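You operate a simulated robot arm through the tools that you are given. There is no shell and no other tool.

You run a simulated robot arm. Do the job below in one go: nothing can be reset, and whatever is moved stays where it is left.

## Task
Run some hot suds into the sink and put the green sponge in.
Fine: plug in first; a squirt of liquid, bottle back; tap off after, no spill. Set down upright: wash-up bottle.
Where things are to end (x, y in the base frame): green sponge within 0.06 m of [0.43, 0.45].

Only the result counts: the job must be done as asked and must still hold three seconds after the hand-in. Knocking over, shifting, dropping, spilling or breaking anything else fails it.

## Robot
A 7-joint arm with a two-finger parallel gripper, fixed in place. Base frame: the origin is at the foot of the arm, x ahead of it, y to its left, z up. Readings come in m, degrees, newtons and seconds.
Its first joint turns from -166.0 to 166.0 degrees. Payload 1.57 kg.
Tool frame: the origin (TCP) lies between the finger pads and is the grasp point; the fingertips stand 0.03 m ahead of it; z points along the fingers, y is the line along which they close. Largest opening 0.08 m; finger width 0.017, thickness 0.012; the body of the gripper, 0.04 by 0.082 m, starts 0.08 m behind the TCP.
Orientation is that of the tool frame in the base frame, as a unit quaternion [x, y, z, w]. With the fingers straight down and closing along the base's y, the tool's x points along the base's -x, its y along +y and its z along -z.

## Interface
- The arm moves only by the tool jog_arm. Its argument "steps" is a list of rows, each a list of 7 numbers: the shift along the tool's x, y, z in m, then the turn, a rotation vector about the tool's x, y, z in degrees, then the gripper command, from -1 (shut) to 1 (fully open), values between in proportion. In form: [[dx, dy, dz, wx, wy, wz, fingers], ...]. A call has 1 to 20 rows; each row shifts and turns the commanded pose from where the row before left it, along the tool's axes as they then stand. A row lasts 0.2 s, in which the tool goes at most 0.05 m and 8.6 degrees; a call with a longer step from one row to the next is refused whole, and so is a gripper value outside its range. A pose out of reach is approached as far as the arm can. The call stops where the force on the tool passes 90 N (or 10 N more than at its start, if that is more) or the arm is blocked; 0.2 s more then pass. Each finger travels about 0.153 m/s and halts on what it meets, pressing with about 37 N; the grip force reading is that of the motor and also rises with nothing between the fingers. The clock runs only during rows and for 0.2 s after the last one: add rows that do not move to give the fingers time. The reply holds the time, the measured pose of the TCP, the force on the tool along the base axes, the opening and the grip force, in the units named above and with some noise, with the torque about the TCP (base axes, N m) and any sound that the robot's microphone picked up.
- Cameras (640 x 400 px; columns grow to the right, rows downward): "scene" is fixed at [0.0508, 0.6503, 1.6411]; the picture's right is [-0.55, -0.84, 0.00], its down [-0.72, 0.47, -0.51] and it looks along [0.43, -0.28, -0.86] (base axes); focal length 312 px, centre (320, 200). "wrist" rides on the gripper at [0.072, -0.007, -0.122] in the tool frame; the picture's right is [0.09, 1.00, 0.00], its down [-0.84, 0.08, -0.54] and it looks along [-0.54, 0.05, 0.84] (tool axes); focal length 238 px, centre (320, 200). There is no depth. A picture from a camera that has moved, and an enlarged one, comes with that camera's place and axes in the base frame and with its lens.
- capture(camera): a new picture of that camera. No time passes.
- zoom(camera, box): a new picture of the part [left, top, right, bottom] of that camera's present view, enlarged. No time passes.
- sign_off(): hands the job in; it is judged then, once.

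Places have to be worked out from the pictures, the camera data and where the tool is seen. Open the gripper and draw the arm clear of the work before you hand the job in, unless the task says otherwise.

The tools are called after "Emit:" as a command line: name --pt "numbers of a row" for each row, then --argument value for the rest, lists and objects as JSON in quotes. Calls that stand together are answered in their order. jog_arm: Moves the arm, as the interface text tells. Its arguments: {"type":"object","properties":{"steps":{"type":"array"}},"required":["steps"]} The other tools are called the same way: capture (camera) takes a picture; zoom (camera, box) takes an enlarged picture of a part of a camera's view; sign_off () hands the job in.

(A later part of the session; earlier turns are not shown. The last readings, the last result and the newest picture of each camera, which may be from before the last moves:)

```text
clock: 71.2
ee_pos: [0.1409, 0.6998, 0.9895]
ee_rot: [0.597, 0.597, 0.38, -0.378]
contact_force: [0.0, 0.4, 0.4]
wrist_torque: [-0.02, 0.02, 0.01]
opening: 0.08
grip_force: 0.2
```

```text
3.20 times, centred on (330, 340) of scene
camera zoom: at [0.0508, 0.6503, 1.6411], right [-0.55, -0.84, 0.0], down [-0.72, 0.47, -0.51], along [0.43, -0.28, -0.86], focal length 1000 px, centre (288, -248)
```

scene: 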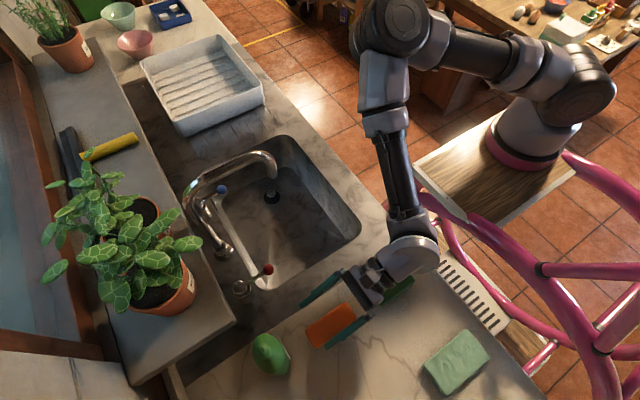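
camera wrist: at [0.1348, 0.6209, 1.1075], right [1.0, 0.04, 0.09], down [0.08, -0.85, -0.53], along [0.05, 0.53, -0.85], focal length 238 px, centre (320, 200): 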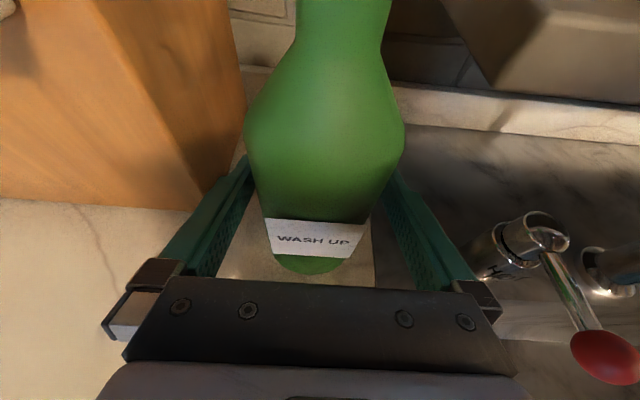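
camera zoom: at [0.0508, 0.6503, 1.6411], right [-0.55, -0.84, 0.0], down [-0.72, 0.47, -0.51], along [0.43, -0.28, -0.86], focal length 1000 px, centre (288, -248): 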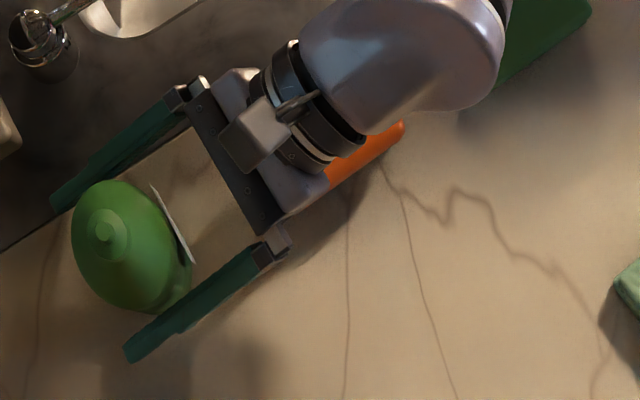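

Bottle is between the fingers. I close gradually onto it.

Emit:
jog_arm --pt "0 0 0 0 0 0 0.85" --pt "0 0 0 0 0 0 0.75" --pt "0 0 0 0 0 0 0.65" --pt "0 0 0 0 0 0 0.5" --pt "0 0 0 0 0 0 0.5"

Emit:
capture --camera "wrist"

Emit:
zoom --camera "scene" --box '[230, 280, 430, 400]'

```text
clock: 72.4
ee_pos: [0.1405, 0.7005, 0.9907]
ee_rot: [0.596, 0.597, 0.38, -0.379]
contact_force: [-1.0, -0.8, -0.5]
wrist_torque: [0.02, 0.04, 0.01]
opening: 0.0659
grip_force: 37.9
```

```text
taken
camera wrist: at [0.1347, 0.6207, 1.1075], right [1.0, 0.04, 0.09], down [0.08, -0.85, -0.53], along [0.05, 0.53, -0.85], focal length 238 px, centre (320, 200)
```

wrist: 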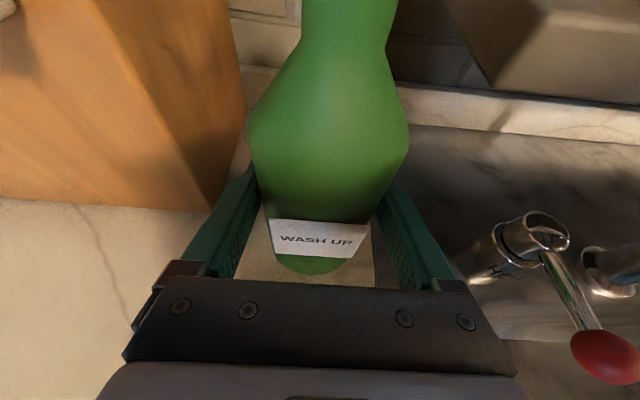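

```text
3.20 times, centred on (330, 340) of scene
camera zoom: at [0.0508, 0.6503, 1.6411], right [-0.55, -0.84, 0.0], down [-0.72, 0.47, -0.51], along [0.43, -0.28, -0.86], focal length 1000 px, centre (288, -248)
```

zoom: 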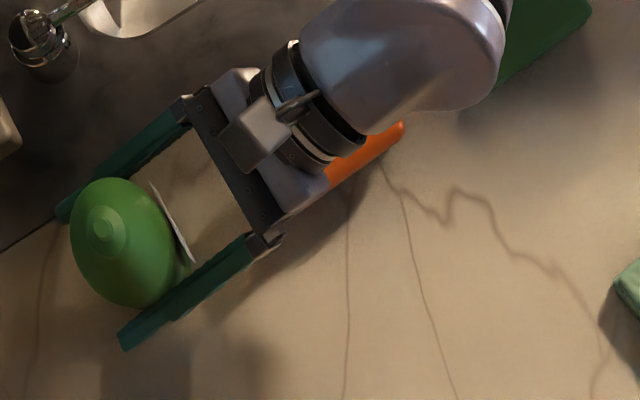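

The bottle is gripped (66 mm, 38 N); the return pose is TCP (0.1405, 0.7005, 0.9907). I lift it straight up 15 cm.

Emit:
jog_arm --pt "0.006 0 -0.0028 0 0 0 0.3" --pt "0.01 0 -0.0047 0 0 0 0.3" --pt "0.017 0 -0.008 0 0 0 0.3" --pt "0.02 0 -0.0094 0 0 0 0.3" --pt "0.02 0 -0.0094 0 0 0 0.3" --pt "0.02 0 -0.0094 0 0 0 0.3" --pt "0.02 0 -0.0094 0 0 0 0.3" --pt "0.02 0 -0.0094 0 0 0 0.3" --pt "0.01 0 -0.0047 0 0 0 0.3" --pt "0 0 0 0 0 0 0.3"

Emit:
capture --camera "wrist"

Emit:
capture --camera "scene"

```text
clock: 74.6
ee_pos: [0.14, 0.7015, 1.1491]
ee_rot: [0.596, 0.597, 0.38, -0.379]
contact_force: [0.3, -0.4, -2.5]
wrist_torque: [0.02, -0.02, 0.0]
opening: 0.0658
grip_force: 37.1
```

```text
taken
camera wrist: at [0.1349, 0.6207, 1.2661], right [1.0, 0.04, 0.09], down [0.08, -0.85, -0.53], along [0.05, 0.53, -0.85], focal length 238 px, centre (320, 200)
```

wrist: 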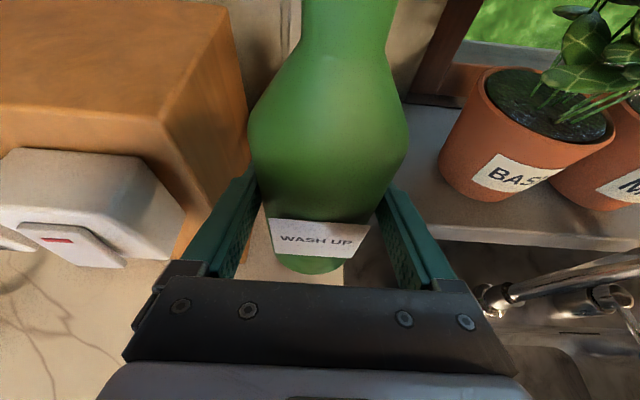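

```text
taken
```

scene: 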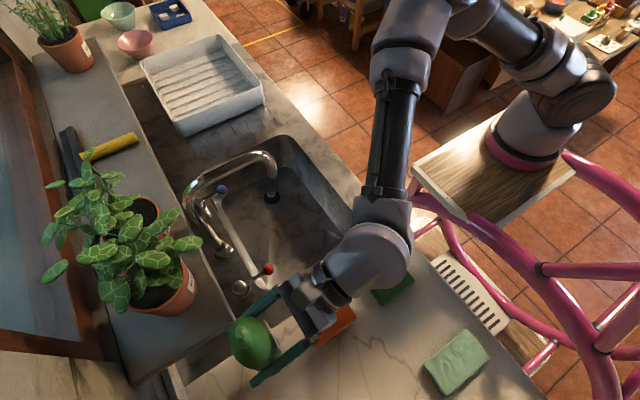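

Held securely. I carry the bottle upright back from the window, around the front of the spout toward the sink.

Emit:
jog_arm --pt "-0.0053 0 -0.0113 0 0 0 0.3" --pt "-0.0107 0 -0.0226 0 0 0 0.3" --pt "-0.0107 0 -0.0226 0 0 0 0.3" --pt "-0.0107 0 -0.0226 0 0 0 0.3" --pt "-0.0053 0 -0.0113 0 0 0 0.3" --pt "-0.0069 0.0238 -0.0175 0 0 0 0.3" --pt "-0.0069 0.0238 -0.0175 0 0 0 0.3" --pt "-0.0069 0.0238 -0.0175 0 0 0 0.3" --pt "-0.0069 0.0238 -0.0175 0 0 0 0.3" --pt "-0.0069 0.0238 -0.0175 0 0 0 0.3" --pt "-0.0069 0.0238 -0.0175 0 0 0 0.3" --pt "-0.0069 0.0238 -0.0175 0 0 0 0.3" --pt "-0.0069 0.0238 -0.0175 0 0 0 0.3" --pt "-0.0053 0.03 -0.0113 0 0 0 0.3" --pt "-0.0053 0.03 -0.0113 0 0 0 0.3" --pt "0 0 0 0 0 0 0.3"

Emit:
capture --camera "scene"

```text
clock: 78.0
ee_pos: [0.3926, 0.4271, 1.1562]
ee_rot: [0.597, 0.597, 0.38, -0.378]
contact_force: [0.7, 0.4, -3.4]
wrist_torque: [0.03, -0.01, -0.01]
opening: 0.0657
grip_force: 37.0
```

```text
taken
```

scene: 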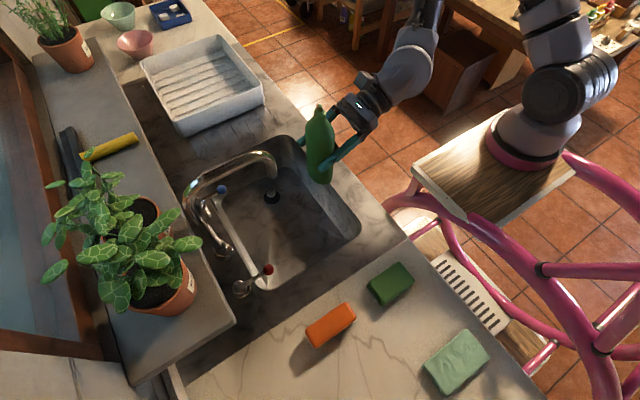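

Still firmly held and upright. I move on to x≈0.56, yaw toward the sink's length and level the tool.

Emit:
jog_arm --pt "0.0028 0.0334 -0.0007 0 0 0 0.3" --pt "0.0028 0.0334 -0.0007 0 0 0 0.3" --pt "0.0028 0.0334 -0.0007 0 0 0 0.3" --pt "0.0028 0.0334 -0.0007 0 0 0 0.3" --pt "0.0028 0.0334 -0.0007 0 0 0 0.3" --pt "0 0 0 -6.33 0 2.98 0.3" --pt "0 0 0 -6.33 0 2.98 0.3" --pt "0 0 0 -6.33 0 2.98 0.3" --pt "0 0 0 -6.33 0 2.98 0.3" --pt "0 0 0 0 6.25 0 0.3" --pt "0 0 0 0 6.25 0 0.3" --pt "0 0 0 0 6.25 0 0.3" --pt "0 0 0 0 6.25 0 0.3" --pt "0 0 0 0 0 0 0.3"

Emit:
capture --camera "scene"

Emit:
capture --camera "wrist"

```text
clock: 81.0
ee_pos: [0.5591, 0.4281, 1.1727]
ee_rot: [0.606, 0.365, 0.607, -0.364]
contact_force: [-0.1, 1.8, -3.7]
wrist_torque: [-0.03, -0.02, 0.01]
opening: 0.0656
grip_force: 36.5
```

```text
taken
```

scene: 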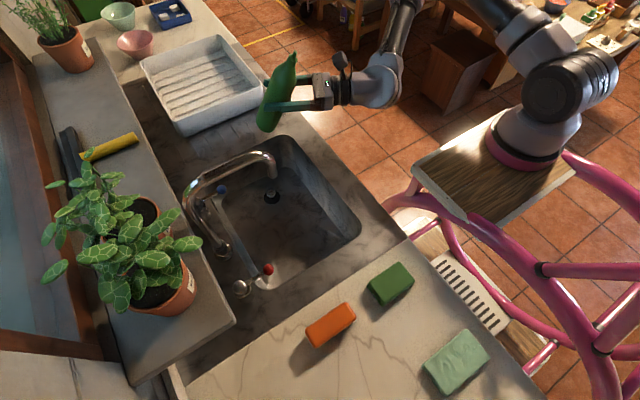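

```text
taken
camera wrist: at [0.4956, 0.323, 1.2448], right [0.88, -0.47, 0.09], down [-0.19, -0.52, -0.84], along [0.44, 0.72, -0.54], focal length 238 px, centre (320, 200)
```

wrist: 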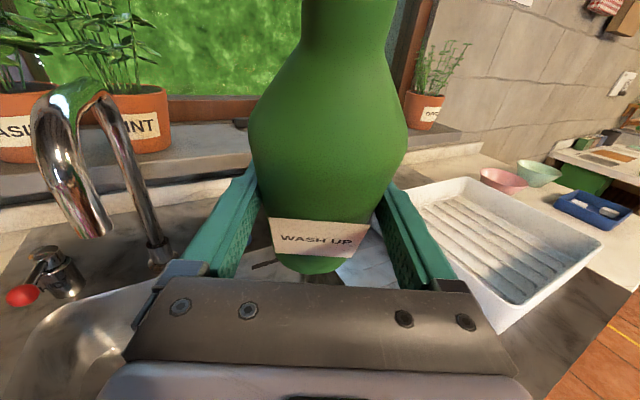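

The tool is level and pointing (0.47, 0.88, 0). I'll shift to (0.66, 0.49, 1.09), so that nozzle and any jet stay over the basin while rolling, then start the roll to about 76°.

Emit:
jog_arm --pt "-0.0166 0.0118 0.0204 0 0 0 0.3" --pt "-0.0166 0.0118 0.0204 0 0 0 0.3" --pt "-0.0166 0.0118 0.0204 0 0 0 0.3" --pt "-0.0166 0.0118 0.0204 0 0 0 0.3" --pt "-0.0166 0.0118 0.0204 0 0 0 0.3" --pt "0 0 0 0 0 -5 0.3" --pt "0 0 0 0 0 -8 0.3" --pt "0 0 0 0 0 -8 0.3" --pt "0 0 0 0 0 -8 0.3" --pt "0 0 0 0 0 -8 0.3" --pt "0 0 0 0 0 -8 0.3" --pt "0 0 0 0 0 -8 0.3" --pt "0 0 0 0 0 -8 0.3" --pt "0 0 0 0 0 -8 0.3" --pt "0 0 0 0 0 -7 0.3" --pt "0 0 0 0 0 0 0.3"

Emit:
capture --camera "scene"

Emit:
capture --camera "wrist"

```text
clock: 84.4
ee_pos: [0.6588, 0.4907, 1.0885]
ee_rot: [0.253, 0.661, 0.701, 0.087]
contact_force: [-0.2, 0.4, -4.1]
wrist_torque: [0.03, 0.05, 0.02]
opening: 0.0655
grip_force: 36.8
```

```text
taken
```

scene: 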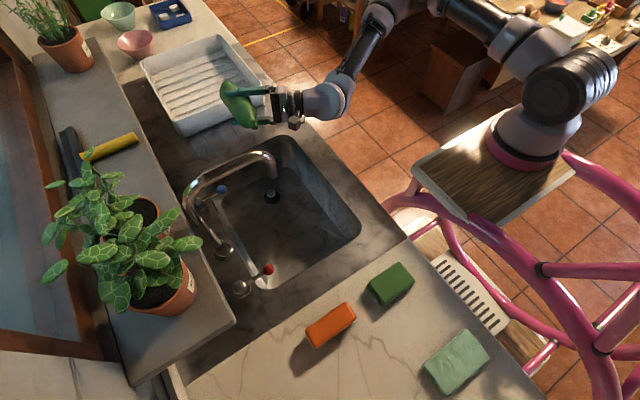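

```text
taken
camera wrist: at [0.538, 0.4156, 1.1003], right [0.13, -0.07, 0.99], down [0.48, -0.87, -0.12], along [0.87, 0.49, -0.08], focal length 238 px, centre (320, 200)
```

wrist: 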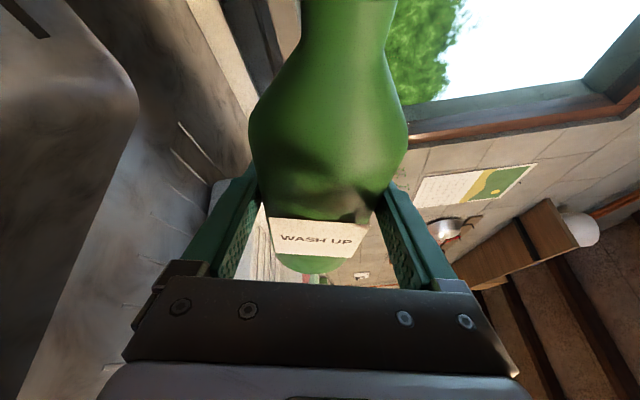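

Rolled 76°, nozzle over the basin near (0.555, 0.495). I continue rolling in steps, checking for liquid after each.

Emit:
jog_arm --pt "0 0 0 0 0 -8.3 0.3" --pt "0 0 0 0 0 -8.3 0.3" --pt "0 0 0 0 0 -8.3 0.3" --pt "0 0 0 0 0 -8.3 0.3"

Emit:
capture --camera "scene"

```text
clock: 85.4
ee_pos: [0.6582, 0.4894, 1.0907]
ee_rot: [0.053, 0.706, 0.647, 0.284]
contact_force: [-0.1, 0.0, -3.8]
wrist_torque: [0.03, 0.04, 0.05]
opening: 0.0659
grip_force: 36.6
```

```text
taken
```

scene: 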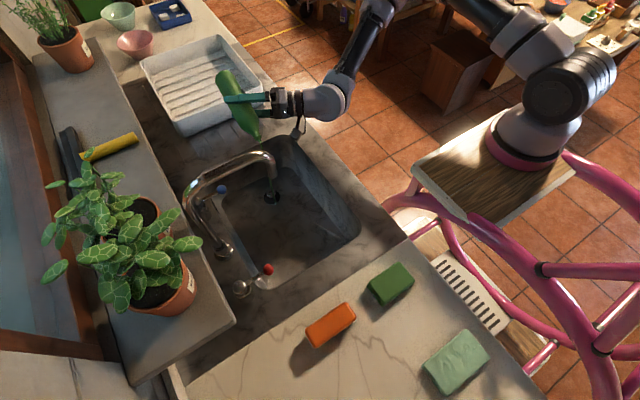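

Something near the spout end looks different; I'll zoom in there.

Emit:
zoom --camera "scene" --box '[190, 60, 330, 230]'

Emit:
zoom --camera "scene" --box '[180, 140, 380, 310]'

```text
2.35 times, centred on (260, 145) of scene
camera zoom: at [0.0508, 0.6503, 1.6411], right [-0.55, -0.84, 0.0], down [-0.72, 0.47, -0.51], along [0.43, -0.28, -0.86], focal length 735 px, centre (461, 329)
```

zoom: 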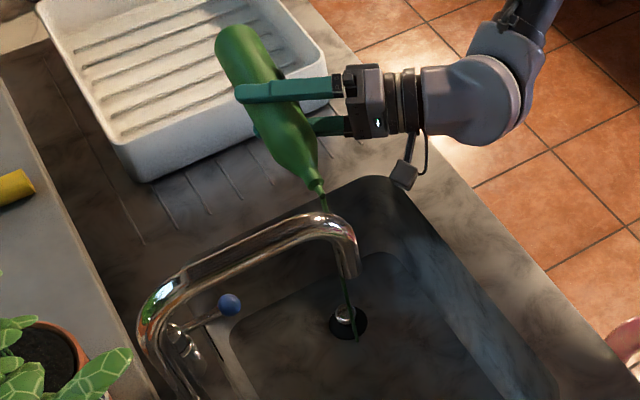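

```text
2.35 times, centred on (280, 225) of scene
camera zoom: at [0.0508, 0.6503, 1.6411], right [-0.55, -0.84, 0.0], down [-0.72, 0.47, -0.51], along [0.43, -0.28, -0.86], focal length 735 px, centre (414, 141)
```

zoom: 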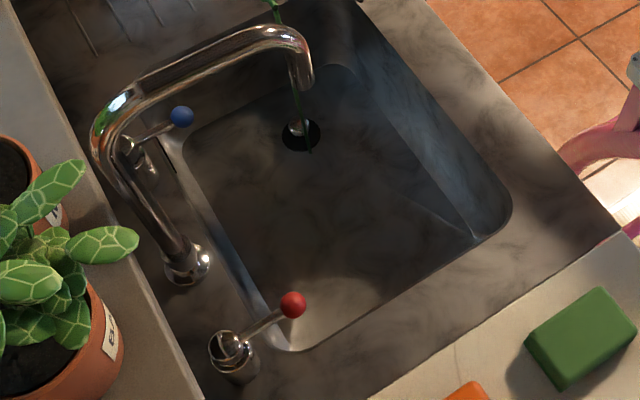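

A thin green thread is already flowing from the nozzle into the basin near the stopper. I hold for one short moment more, then roll back upright to end the squirt.

Emit:
jog_arm --pt "0 0 0 0 0 0 0.3" --pt "0 0 0 0 0 8.4 0.3" --pt "0 0 0 0 0 8.4 0.3" --pt "0 0 0 0 0 8.4 0.3" --pt "0 0 0 0 0 8.4 0.3" --pt "0 0 0 0 0 0 0.3"

Emit:
zoom --camera "scene" --box '[190, 60, 330, 230]'

Emit:
zoom --camera "scene" --box '[225, 160, 325, 240]'

```text
clock: 86.8
ee_pos: [0.6586, 0.4894, 1.089]
ee_rot: [0.256, 0.659, 0.702, 0.084]
contact_force: [-0.5, -0.2, -3.3]
wrist_torque: [-0.01, 0.06, -0.02]
opening: 0.0657
grip_force: 36.9
```

```text
2.35 times, centred on (260, 145) of scene
camera zoom: at [0.0508, 0.6503, 1.6411], right [-0.55, -0.84, 0.0], down [-0.72, 0.47, -0.51], along [0.43, -0.28, -0.86], focal length 735 px, centre (461, 329)
```

zoom: 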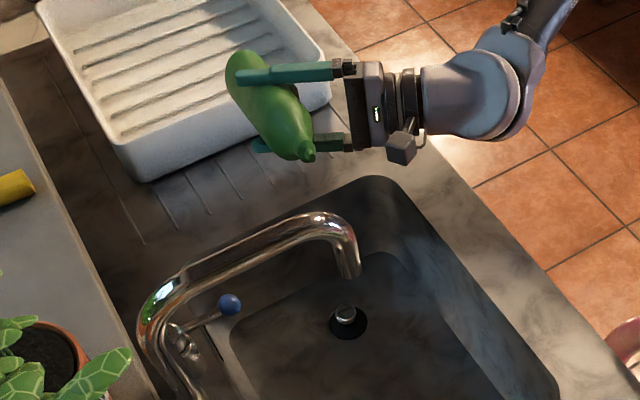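

```text
5.00 times, centred on (275, 200) of scene
camera zoom: at [0.0508, 0.6503, 1.6411], right [-0.55, -0.84, 0.0], down [-0.72, 0.47, -0.51], along [0.43, -0.28, -0.86], focal length 1562 px, centre (545, 200)
```

zoom: 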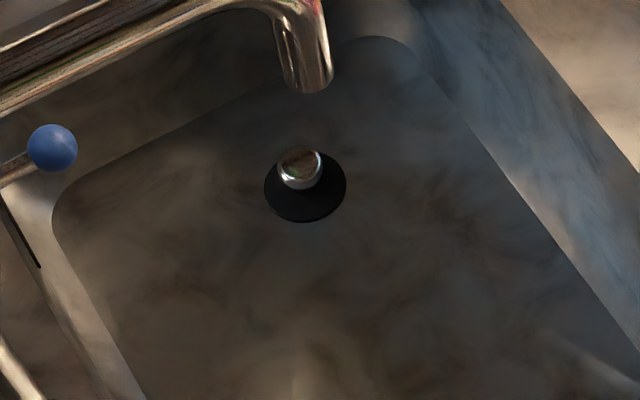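

The thread stopped once upright of horizontal, and it fell at about (0.56, 0.493), inside the basin. I'll look closely for the liquid on the floor.

Emit:
zoom --camera "scene" --box '[250, 185, 300, 225]'

Emit:
zoom --camera "scene" --box '[230, 80, 280, 120]'

```text
10.00 times, centred on (275, 205) of scene
camera zoom: at [0.0508, 0.6503, 1.6411], right [-0.55, -0.84, 0.0], down [-0.72, 0.47, -0.51], along [0.43, -0.28, -0.86], focal length 3124 px, centre (770, 150)
```

zoom: 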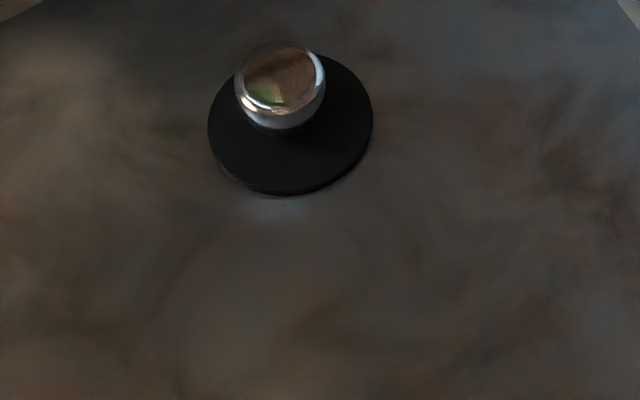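

```text
10.00 times, centred on (255, 100) of scene
camera zoom: at [0.0508, 0.6503, 1.6411], right [-0.55, -0.84, 0.0], down [-0.72, 0.47, -0.51], along [0.43, -0.28, -0.86], focal length 3124 px, centre (970, 1200)
```

zoom: 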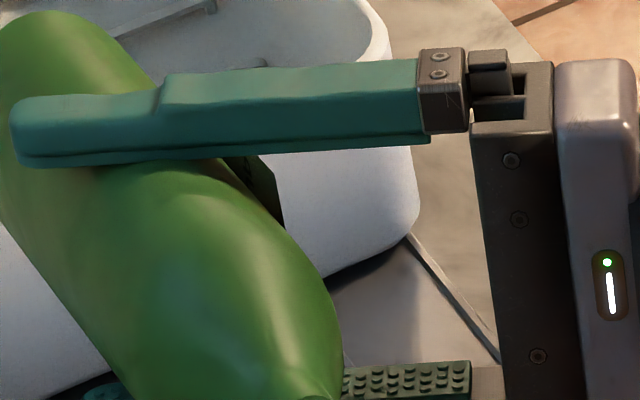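

No puddle is visibly rendered, but the thread did fall into the basin for about a second. I now roll the bottle fully upright and retrace the way back.

Emit:
jog_arm --pt "0 0 0 0 0 8.4 0.3" --pt "0 0 0 0 0 8.4 0.3" --pt "0 0 0 0 0 8.4 0.3" --pt "0 0 0 0 0 8.4 0.3" --pt "0 0 0 0 0 8.4 0.3" --pt "0 0 0 0 0 8.4 0.3" --pt "0 0 0 0 0 8.4 0.3" --pt "0 0 0 0 0 8.4 0.3" --pt "0 0 0 0 0 8.4 0.3" --pt "0.0166 -0.0118 -0.0204 0 0 0 0.3" --pt "0.0166 -0.0118 -0.0204 0 0 0 0.3" --pt "0.0166 -0.0118 -0.0204 0 0 0 0.3" --pt "0.0166 -0.0118 -0.0204 0 0 0 0.3" --pt "0.0166 -0.0118 -0.0204 0 0 0 0.3" --pt "0 0 0 0 0 0 0.3"

Emit:
jog_arm --pt "0 0 0 0 -6.25 0 0.3" --pt "0 0 0 0 -6.25 0 0.3" --pt "0 0 0 0 -6.25 0 0.3" --pt "0 0 0 0 -6.25 0 0.3" --pt "0 0 0 6.33 0 -2.98 0.3" --pt "0 0 0 6.33 0 -2.98 0.3" --pt "0 0 0 6.33 0 -2.98 0.3" --pt "0 0 0 6.33 0 -2.98 0.3" --pt "0 0 0 0 0 0 0.3"

Emit:
capture --camera "scene"

```text
clock: 90.0
ee_pos: [0.5572, 0.4284, 1.1711]
ee_rot: [0.607, 0.364, 0.606, -0.363]
contact_force: [-0.9, -0.7, -2.4]
wrist_torque: [0.0, 0.02, -0.03]
opening: 0.0659
grip_force: 36.9
```

```text
clock: 92.0
ee_pos: [0.5585, 0.4265, 1.1721]
ee_rot: [0.596, 0.597, 0.381, -0.378]
contact_force: [-0.3, -0.5, -4.5]
wrist_torque: [0.0, -0.02, -0.01]
opening: 0.0657
grip_force: 37.1
```

```text
taken
```

scene: 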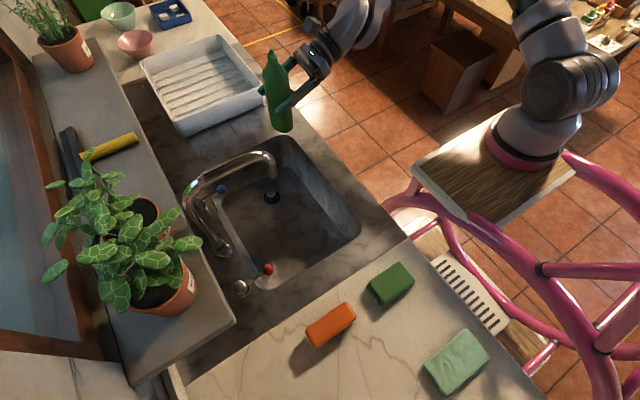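

Bottle is upright again. I retrace the path around the spout back to above its original spot.

Emit:
jog_arm --pt "-0.0028 -0.0334 0.0007 0 0 0 0.3" --pt "-0.0028 -0.0334 0.0007 0 0 0 0.3" --pt "-0.0028 -0.0334 0.0007 0 0 0 0.3" --pt "-0.0028 -0.0334 0.0007 0 0 0 0.3" --pt "-0.0028 -0.0334 0.0007 0 0 0 0.3" --pt "0.0053 -0.03 0.0113 0 0 0 0.3" --pt "0.0053 -0.03 0.0113 0 0 0 0.3" --pt "0.0069 -0.0238 0.0175 0 0 0 0.3" --pt "0.0069 -0.0238 0.0175 0 0 0 0.3" --pt "0.0069 -0.0238 0.0175 0 0 0 0.3" --pt "0.0069 -0.0238 0.0175 0 0 0 0.3" --pt "0.0069 -0.0238 0.0175 0 0 0 0.3" --pt "0.0069 -0.0238 0.0175 0 0 0 0.3" --pt "0.0069 -0.0238 0.0175 0 0 0 0.3" --pt "0.0069 -0.0238 0.0175 0 0 0 0.3" --pt "0 0 0 0 0 0 0.3"

Emit:
jog_arm --pt "0.0053 0 0.0113 0 0 0 0.3" --pt "0.0107 0 0.0226 0 0 0 0.3" --pt "0.0107 0 0.0226 0 0 0 0.3" --pt "0.0107 0 0.0226 0 0 0 0.3" --pt "0.0053 0 0.0113 0 0 0 0.3" --pt "0 0 0 0 0 0 0.3"

Emit:
capture --camera "scene"

Emit:
capture --camera "wrist"

```text
clock: 95.4
ee_pos: [0.1412, 0.5991, 1.1461]
ee_rot: [0.597, 0.597, 0.38, -0.379]
contact_force: [0.6, 0.2, -3.4]
wrist_torque: [-0.01, 0.03, -0.02]
opening: 0.0657
grip_force: 37.5
```

```text
clock: 96.8
ee_pos: [0.1414, 0.7005, 1.1482]
ee_rot: [0.597, 0.597, 0.38, -0.378]
contact_force: [-0.1, -0.5, -2.3]
wrist_torque: [-0.01, 0.0, 0.0]
opening: 0.0658
grip_force: 36.8
```

```text
taken
```

scene: 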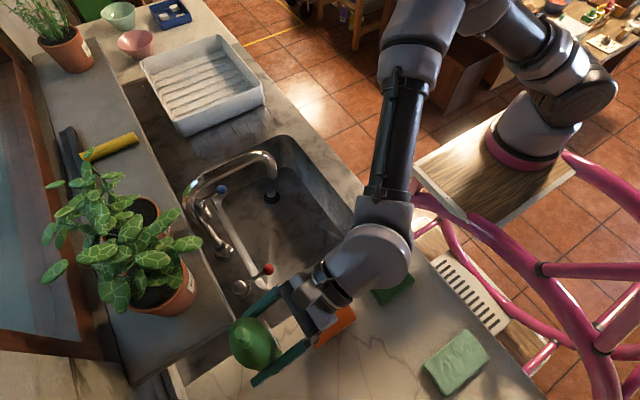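

```text
taken
camera wrist: at [0.1348, 0.6198, 1.2653], right [1.0, 0.04, 0.09], down [0.08, -0.85, -0.53], along [0.05, 0.53, -0.85], focal length 238 px, centre (320, 200)
```

wrist: 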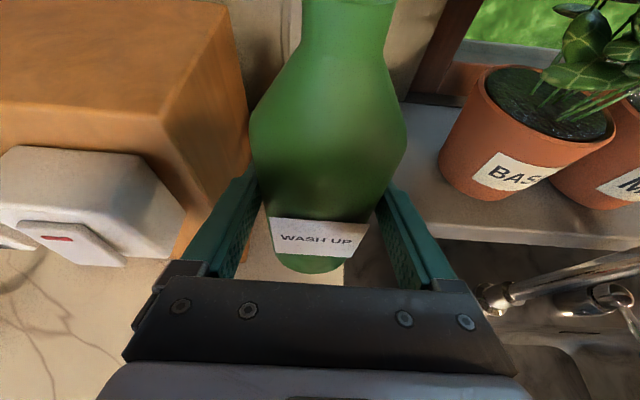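

Back above the spot. I lower it, slowing down before the counter.

Emit:
jog_arm --pt "-0.01 0 0.0047 0 0 0 0.3" --pt "-0.02 0 0.0094 0 0 0 0.3" --pt "-0.02 0 0.0094 0 0 0 0.3" --pt "-0.02 0 0.0094 0 0 0 0.3" --pt "-0.02 0 0.0094 0 0 0 0.3" --pt "-0.02 0 0.0094 0 0 0 0.3" --pt "-0.012 0 0.0056 0 0 0 0.3" --pt "-0.008 0 0.0038 0 0 0 0.3" --pt "-0.006 0 0.0028 0 0 0 0.3" --pt "0 0 0 0 0 0 0.3"

Emit:
jog_arm --pt "-0.003 0 0.0014 0 0 0 0.3" --pt "-0.002 0 0.0009 0 0 0 0.3" --pt "0 0 0 0 0 0 0.3"

Emit:
capture --camera "wrist"

Emit:
zoom --camera "scene" --box '[230, 280, 430, 400]'

```text
clock: 99.0
ee_pos: [0.142, 0.7019, 0.9978]
ee_rot: [0.596, 0.598, 0.38, -0.38]
contact_force: [-0.3, 0.5, -3.8]
wrist_torque: [-0.01, 0.0, -0.01]
opening: 0.0657
grip_force: 36.7
```

```text
clock: 99.8
ee_pos: [0.1412, 0.701, 0.9919]
ee_rot: [0.596, 0.597, 0.38, -0.379]
contact_force: [0.2, 0.3, -2.0]
wrist_torque: [0.01, 0.09, 0.01]
opening: 0.0657
grip_force: 36.9
```

```text
taken
camera wrist: at [0.1347, 0.621, 1.1091], right [1.0, 0.04, 0.09], down [0.08, -0.85, -0.53], along [0.05, 0.53, -0.85], focal length 238 px, centre (320, 200)
```

wrist: 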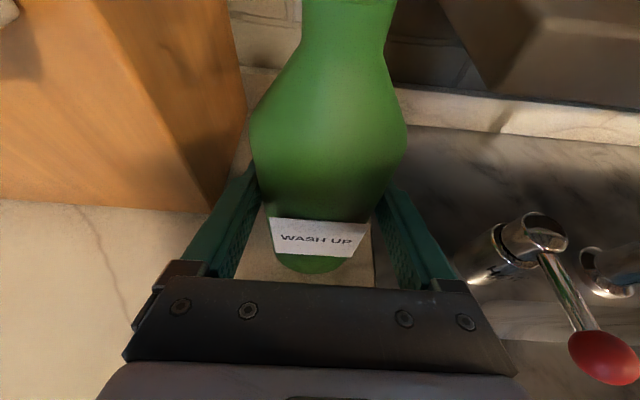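

```text
3.20 times, centred on (330, 340) of scene
camera zoom: at [0.0508, 0.6503, 1.6411], right [-0.55, -0.84, 0.0], down [-0.72, 0.47, -0.51], along [0.43, -0.28, -0.86], focal length 1000 px, centre (288, -248)
```

zoom: 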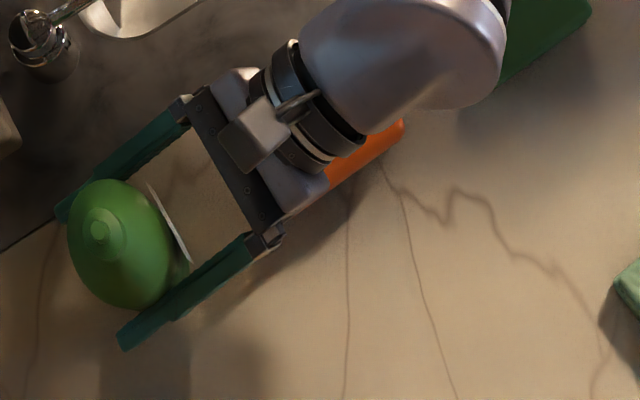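

Almost down (0.9919 vs 0.9907 at pick-up), still carrying the weight. Two more millimetre steps.

Emit:
jog_arm --pt "-0.0012 0 0.0006 0 0 0 0.3" --pt "-0.0012 0 0.0006 0 0 0 0.3" --pt "0 0 0 0 0 0 0.3"

```text
clock: 100.6
ee_pos: [0.1418, 0.7016, 0.991]
ee_rot: [0.595, 0.597, 0.38, -0.38]
contact_force: [2.4, -3.1, 17.0]
wrist_torque: [-0.02, 0.36, 0.09]
opening: 0.0658
grip_force: 36.7
```

The bottle stands on the counter (17 N). I relax slightly and open the fingers slowly.

Emit:
jog_arm --pt "0.0008 0 -0.0004 0 0 0 0.3" --pt "0 0 0 0 0 0 0.6" --pt "0 0 0 0 0 0 0.68" --pt "0 0 0 0 0 0 0.78" --pt "0 0 0 0 0 0 0.9" --pt "0 0 0 0 0 0 1" --pt "0 0 0 0 0 0 1"

Emit:
capture --camera "wrist"

Emit:
zoom --camera "scene" --box '[230, 280, 430, 400]'

```text
clock: 102.2
ee_pos: [0.1411, 0.7015, 0.9899]
ee_rot: [0.596, 0.597, 0.38, -0.379]
contact_force: [0.9, 0.2, -0.6]
wrist_torque: [-0.01, 0.0, 0.01]
opening: 0.0799
grip_force: 0.0
```

```text
taken
camera wrist: at [0.1347, 0.6207, 1.1073], right [1.0, 0.04, 0.09], down [0.08, -0.85, -0.53], along [0.05, 0.53, -0.85], focal length 238 px, centre (320, 200)
```

wrist: 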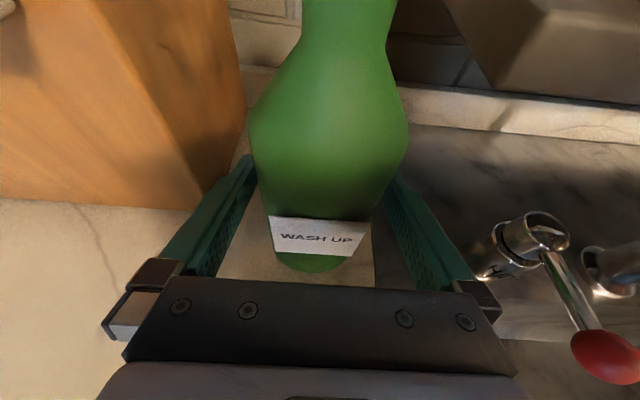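

```text
3.20 times, centred on (330, 340) of scene
camera zoom: at [0.0508, 0.6503, 1.6411], right [-0.55, -0.84, 0.0], down [-0.72, 0.47, -0.51], along [0.43, -0.28, -0.86], focal length 1000 px, centre (288, -248)
```

zoom: 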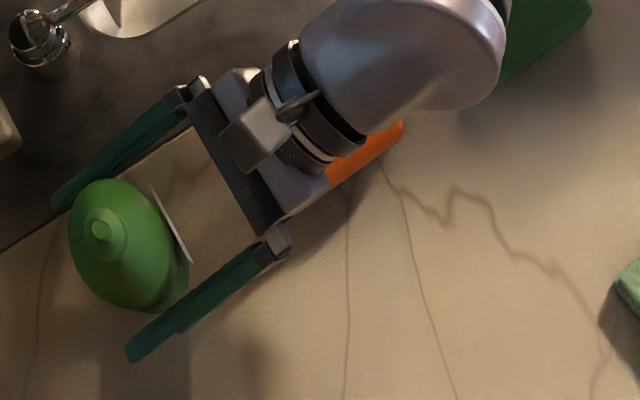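

The bottle is standing free and upright. I back out along -y.

Emit:
jog_arm --pt "-0.0043 0.0003 -0.0091 0 0 0 1" --pt "-0.0064 0 -0.0136 0 0 0 1" --pt "-0.0086 0 -0.0182 0 0 0 1" --pt "-0.0086 0 -0.0182 0 0 0 1" --pt "-0.0086 0 -0.0182 0 0 0 1" --pt "-0.0086 0 -0.0182 0 0 0 1" --pt "-0.0043 0 -0.0091 0 0 0 1" --pt "0.0291 0 -0.0137 0 0 0 1" --pt "0.0291 0 -0.0137 0 0 0 1" --pt "0.0291 0 -0.0137 0 0 0 1" --pt "0.0291 0 -0.0137 0 0 0 1" --pt "0 0 0 0 0 0 1"

Emit:
capture --camera "wrist"

Emit:
capture --camera "scene"

```text
clock: 104.8
ee_pos: [0.1418, 0.5826, 1.1208]
ee_rot: [0.596, 0.597, 0.381, -0.379]
contact_force: [0.0, 0.2, 0.2]
wrist_torque: [-0.01, -0.02, 0.02]
opening: 0.0798
grip_force: 0.0
```

```text
taken
camera wrist: at [0.1346, 0.5022, 1.2379], right [1.0, 0.04, 0.09], down [0.08, -0.85, -0.53], along [0.05, 0.53, -0.85], focal length 238 px, centre (320, 200)
```

wrist: 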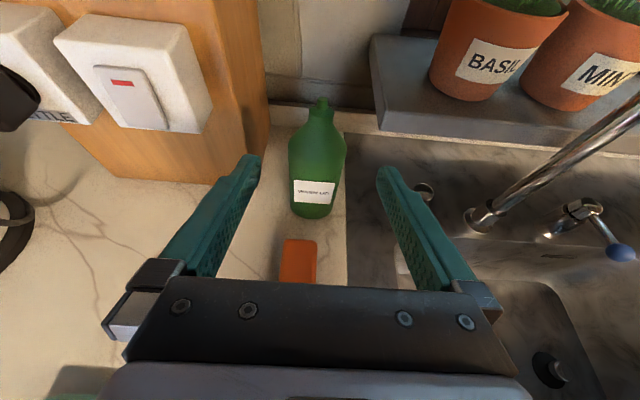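

```text
taken
```

scene: 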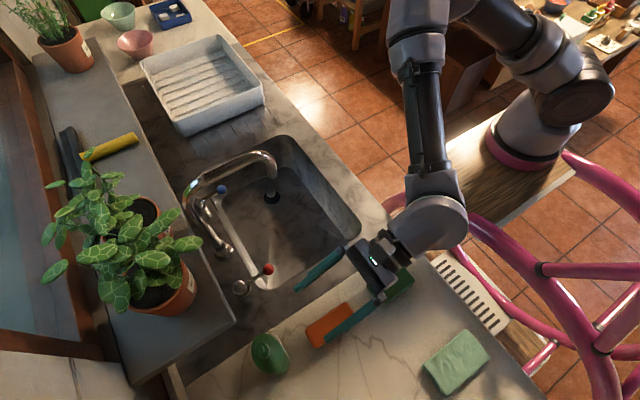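

The bottle is back in place. Next the hot tap: with closed fingers as a pushing post, I move to the +x side of the red ball, stopping short for a look.

Emit:
jog_arm --pt "-0.0051 0.038 -0.0108 0 0 0 0" --pt "-0.0051 0.038 -0.0108 0 0 0 -1" --pt "-0.0051 0.038 -0.0108 0 0 0 -1" --pt "-0.0051 0.038 -0.0108 0 0 0 -1" --pt "-0.0051 0.038 -0.0108 0 0 0 -1" --pt "-0.0312 0 0.0147 0 0 0 -1" --pt "-0.0312 0 0.0147 0 0 0 -1" --pt "-0.0312 0 0.0147 0 0 0 -1" --pt "-0.0312 0 0.0147 0 0 0 -1" --pt "0 0 0 0 0 0 -1"

Emit:
capture --camera "wrist"

Emit:
capture --camera "scene"

```text
clock: 107.0
ee_pos: [0.3323, 0.5248, 0.9816]
ee_rot: [0.596, 0.598, 0.38, -0.379]
contact_force: [-0.2, -0.4, 0.9]
wrist_torque: [0.0, 0.01, 0.0]
opening: 0.0002
grip_force: 21.6
```

```text
taken
camera wrist: at [0.3259, 0.4439, 1.0988], right [1.0, 0.04, 0.09], down [0.08, -0.85, -0.53], along [0.05, 0.53, -0.84], focal length 238 px, centre (320, 200)
```

wrist: 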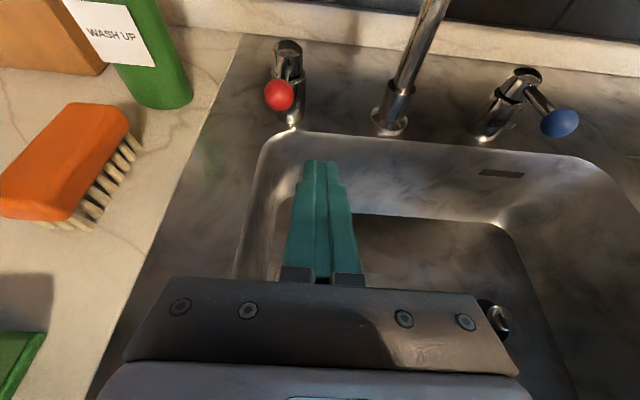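

```text
taken
```

scene: 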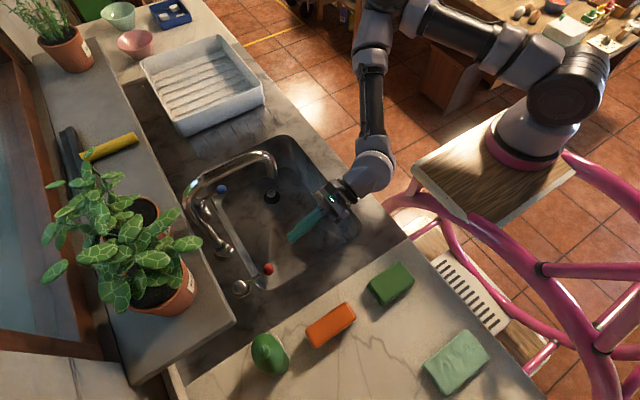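

Emit:
zoom --camera "wrist" --box '[250, 20, 350, 150]'

Emit:
zoom --camera "wrist" --box '[460, 50, 600, 160]'

```text
3.08 times, centred on (300, 85) of wrist
camera zoom: at [0.3259, 0.4439, 1.0988], right [1.0, 0.04, 0.09], down [0.08, -0.85, -0.53], along [0.05, 0.53, -0.84], focal length 733 px, centre (382, 554)
```

zoom: 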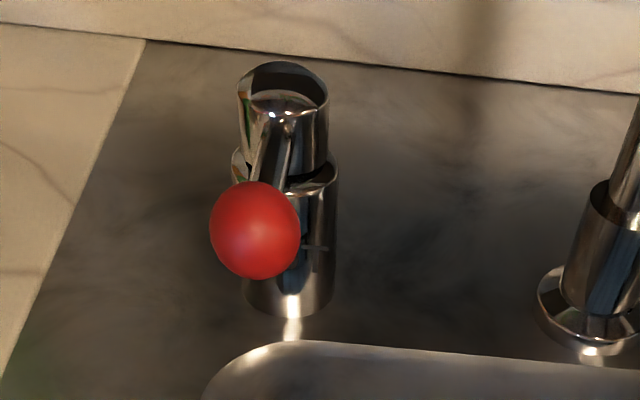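

```text
3.64 times, centred on (530, 105) of wrist
camera zoom: at [0.3259, 0.4439, 1.0988], right [1.0, 0.04, 0.09], down [0.08, -0.85, -0.53], along [0.05, 0.53, -0.84], focal length 867 px, centre (-444, 546)
```

zoom: 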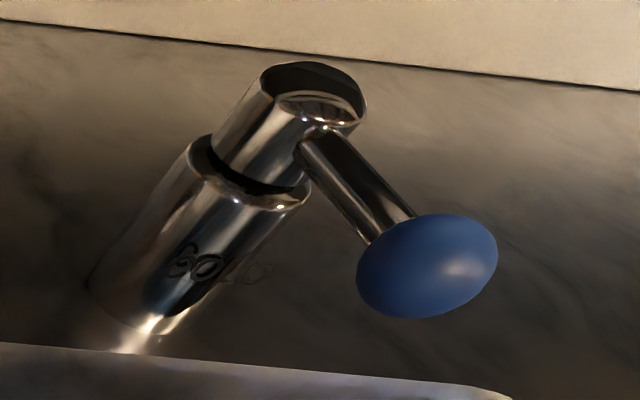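

The head rotates on a vertical pillar, ball at about (0.295, 0.626, 0.972). I advance the closed fingertips along its +x side.

Emit:
jog_arm --pt "0.0096 0 0.0203 0 0 0 -1" --pt "0.0096 0 0.0203 0 0 0 -1" --pt "0.0096 0 0.0203 0 0 0 -1" --pt "0.0096 0 0.0203 0 0 0 -1" --pt "0 0 0 0 0 0 -1"

Emit:
capture --camera "wrist"

Emit:
zoom --camera "scene" --box '[200, 210, 340, 320]'

```text
clock: 108.2
ee_pos: [0.3319, 0.6154, 0.9815]
ee_rot: [0.597, 0.597, 0.38, -0.378]
contact_force: [-0.7, -1.0, 0.7]
wrist_torque: [-0.01, -0.01, -0.01]
opening: 0.0
grip_force: 21.0
```

```text
taken
camera wrist: at [0.3256, 0.534, 1.0986], right [1.0, 0.04, 0.09], down [0.08, -0.85, -0.53], along [0.05, 0.53, -0.85], focal length 238 px, centre (320, 200)
```

wrist: 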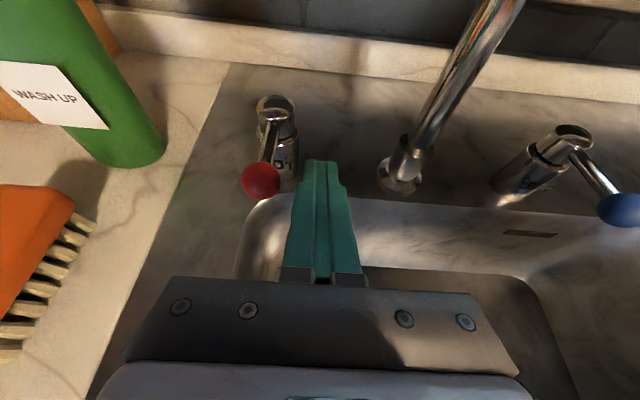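

```text
3.64 times, centred on (270, 265) of scene
camera zoom: at [0.0508, 0.6503, 1.6411], right [-0.55, -0.84, 0.0], down [-0.72, 0.47, -0.51], along [0.43, -0.28, -0.86], focal length 1136 px, centre (502, -36)
```

zoom: 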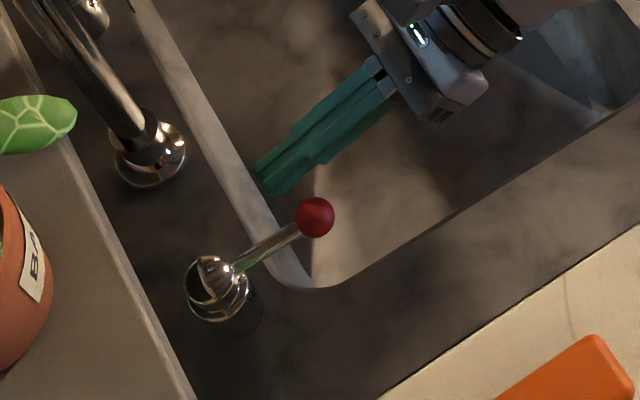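

In position. I nudge toward -x in small steps and check force and whether the lever turns.

Emit:
jog_arm --pt "0 -0.006 0 0 0 0 -1" --pt "0 -0.006 0 0 0 0 -1" --pt "0 -0.004 0 0 0 0 -1" --pt "0 -0.003 0 0 0 0 -1"

Emit:
zoom --camera "scene" --box '[200, 210, 340, 320]'

```text
clock: 109.2
ee_pos: [0.3123, 0.6147, 0.9812]
ee_rot: [0.597, 0.596, 0.381, -0.378]
contact_force: [0.7, 0.5, 0.0]
wrist_torque: [0.0, -0.01, -0.01]
opening: 0.0001
grip_force: 21.4
```

```text
3.64 times, centred on (270, 265) of scene
camera zoom: at [0.0508, 0.6503, 1.6411], right [-0.55, -0.84, 0.0], down [-0.72, 0.47, -0.51], along [0.43, -0.28, -0.86], focal length 1136 px, centre (502, -36)
```

zoom: 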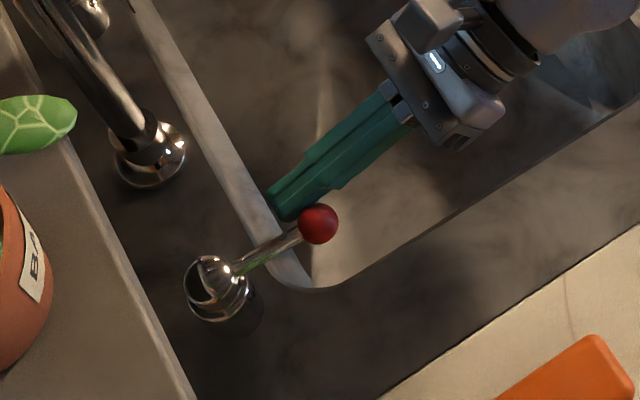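

The lever turns easily toward -x (ball followed, <1 N). I continue along the arc and watch for flow.

Emit:
jog_arm --pt "0.0019 -0.011 0.0041 0 0 0 -1" --pt "0.0019 -0.011 0.0041 0 0 0 -1"

Emit:
capture --camera "scene"

Emit:
zoom --camera "scene" --box '[190, 140, 330, 310]'

```text
clock: 109.8
ee_pos: [0.2913, 0.624, 0.9814]
ee_rot: [0.597, 0.596, 0.381, -0.379]
contact_force: [0.1, -0.9, 0.5]
wrist_torque: [0.0, 0.0, 0.0]
opening: 0.0001
grip_force: 21.2
```

```text
taken
```

scene: 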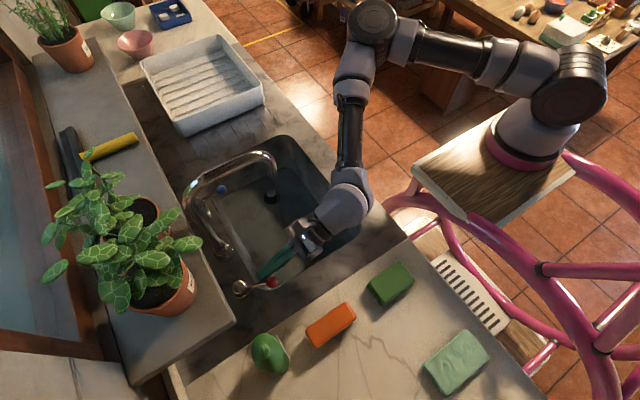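

```text
2.35 times, centred on (260, 225) of scene
camera zoom: at [0.0508, 0.6503, 1.6411], right [-0.55, -0.84, 0.0], down [-0.72, 0.47, -0.51], along [0.43, -0.28, -0.86], focal length 735 px, centre (461, 141)
```

zoom: 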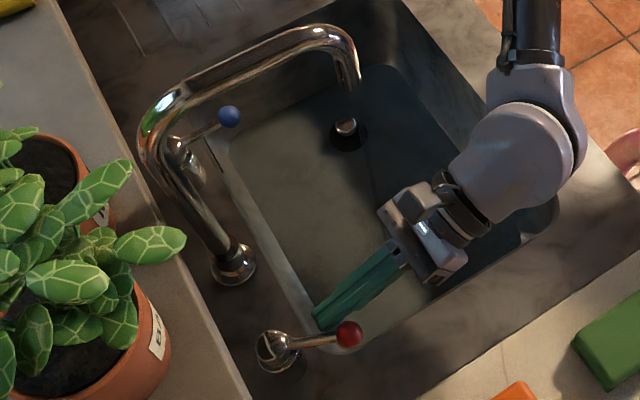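

The basin floor now has a smooth, tinted film: water seems to be entering. I'll look more closely.

Emit:
zoom --camera "scene" --box '[220, 140, 370, 260]'

Emit:
capture --camera "wrist"

```text
3.33 times, centred on (295, 200) of scene
camera zoom: at [0.0508, 0.6503, 1.6411], right [-0.55, -0.84, 0.0], down [-0.72, 0.47, -0.51], along [0.43, -0.28, -0.86], focal length 1041 px, centre (403, 200)
```

zoom: 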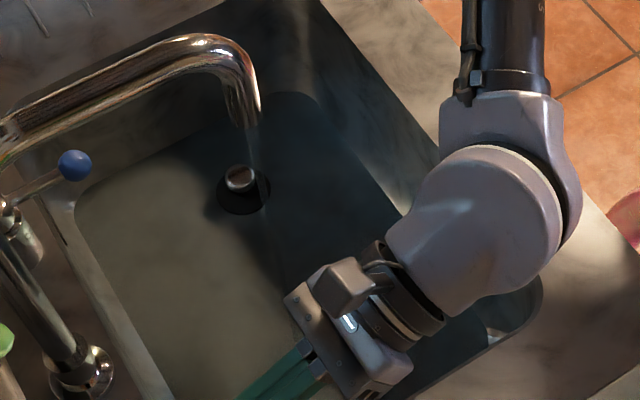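

```text
taken
camera wrist: at [0.2853, 0.543, 1.0992], right [1.0, 0.04, 0.09], down [0.08, -0.85, -0.53], along [0.05, 0.53, -0.85], focal length 238 px, centre (320, 200)
```

wrist: 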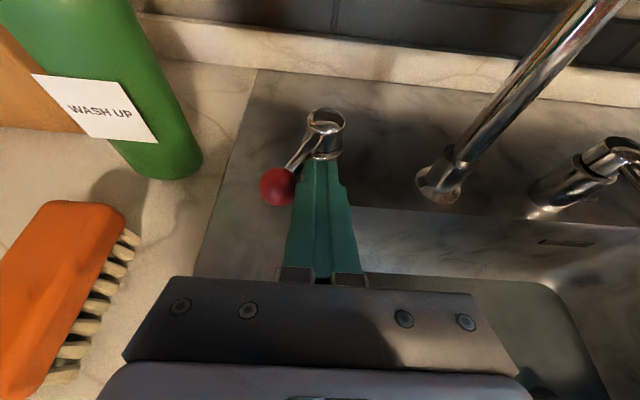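

A clear stream runs from the spout and a thin layer covers the floor. I leave the lever at this partial opening and let 2 s pass, then check the level.

Emit:
jog_arm --pt "0 0 0 0 0 0 -1" --pt "0 0 0 0 0 0 -1" --pt "0 0 0 0 0 0 -1" --pt "0 0 0 0 0 0 -1" --pt "0 0 0 0 0 0 -1" --pt "0 0 0 0 0 0 -1" --pt "0 0 0 0 0 0 -1" --pt "0 0 0 0 0 0 -1" --pt "0 0 0 0 0 0 -1"

Emit:
zoom --camera "scene" --box '[190, 130, 370, 300]'

```text
clock: 111.8
ee_pos: [0.2922, 0.6242, 0.9822]
ee_rot: [0.596, 0.597, 0.38, -0.379]
contact_force: [-1.2, 0.7, -0.5]
wrist_torque: [-0.01, 0.01, -0.01]
opening: 0.0
grip_force: 21.8
```

```text
2.35 times, centred on (280, 215) of scene
camera zoom: at [0.0508, 0.6503, 1.6411], right [-0.55, -0.84, 0.0], down [-0.72, 0.47, -0.51], along [0.43, -0.28, -0.86], focal length 735 px, centre (414, 165)
```

zoom: 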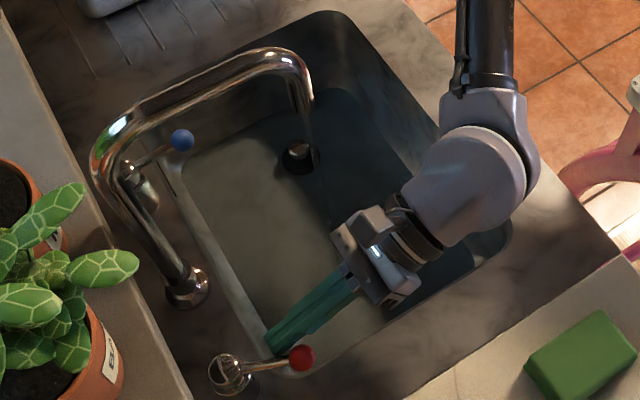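

The level is hard to see yet. I let 4 more seconds run and compare.

Emit:
jog_arm --pt "0 0 0 0 0 0 -1" --pt "0 0 0 0 0 0 -1" --pt "0 0 0 0 0 0 -1" --pt "0 0 0 0 0 0 -1" --pt "0 0 0 0 0 0 -1" --pt "0 0 0 0 0 0 -1" --pt "0 0 0 0 0 0 -1" --pt "0 0 0 0 0 0 -1" --pt "0 0 0 0 0 0 -1" --pt "0 0 0 0 0 0 -1" --pt "0 0 0 0 0 0 -1" --pt "0 0 0 0 0 0 -1" --pt "0 0 0 0 0 0 -1" --pt "0 0 0 0 0 0 -1" --pt "0 0 0 0 0 0 -1" --pt "0 0 0 0 0 0 -1" --pt "0 0 0 0 0 0 -1" --pt "0 0 0 0 0 0 -1" --pt "0 0 0 0 0 0 -1"

Emit:
zoom --camera "scene" --box '[190, 130, 370, 300]'

Emit:
zoom --camera "scene" --box '[250, 140, 310, 220]'

```text
clock: 115.8
ee_pos: [0.2909, 0.6246, 0.982]
ee_rot: [0.596, 0.597, 0.38, -0.379]
contact_force: [0.2, 1.1, -0.3]
wrist_torque: [-0.02, 0.03, 0.01]
opening: 0.0
grip_force: 21.1
```

```text
2.35 times, centred on (280, 215) of scene
camera zoom: at [0.0508, 0.6503, 1.6411], right [-0.55, -0.84, 0.0], down [-0.72, 0.47, -0.51], along [0.43, -0.28, -0.86], focal length 735 px, centre (414, 165)
```

zoom: 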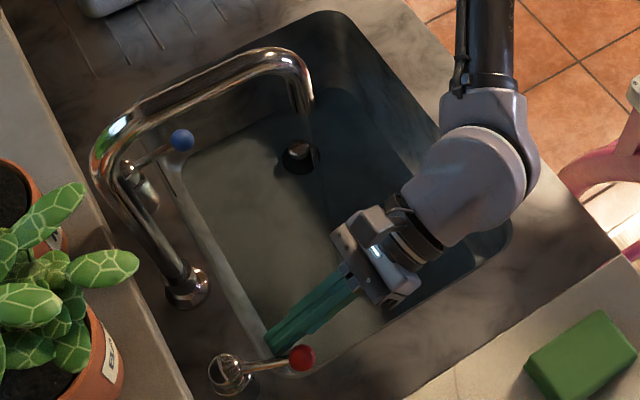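

```text
5.00 times, centred on (280, 180) of scene
camera zoom: at [0.0508, 0.6503, 1.6411], right [-0.55, -0.84, 0.0], down [-0.72, 0.47, -0.51], along [0.43, -0.28, -0.86], focal length 1562 px, centre (520, 300)
```

zoom: 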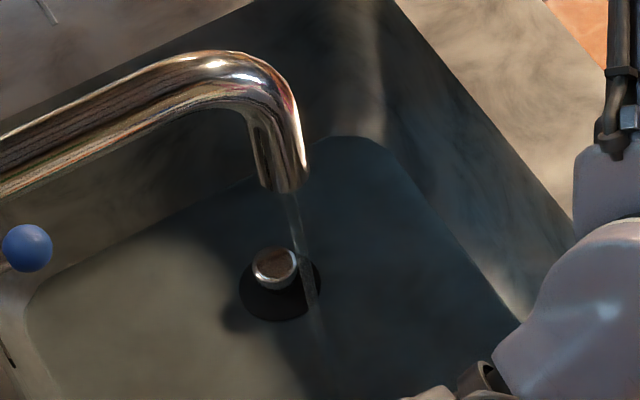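

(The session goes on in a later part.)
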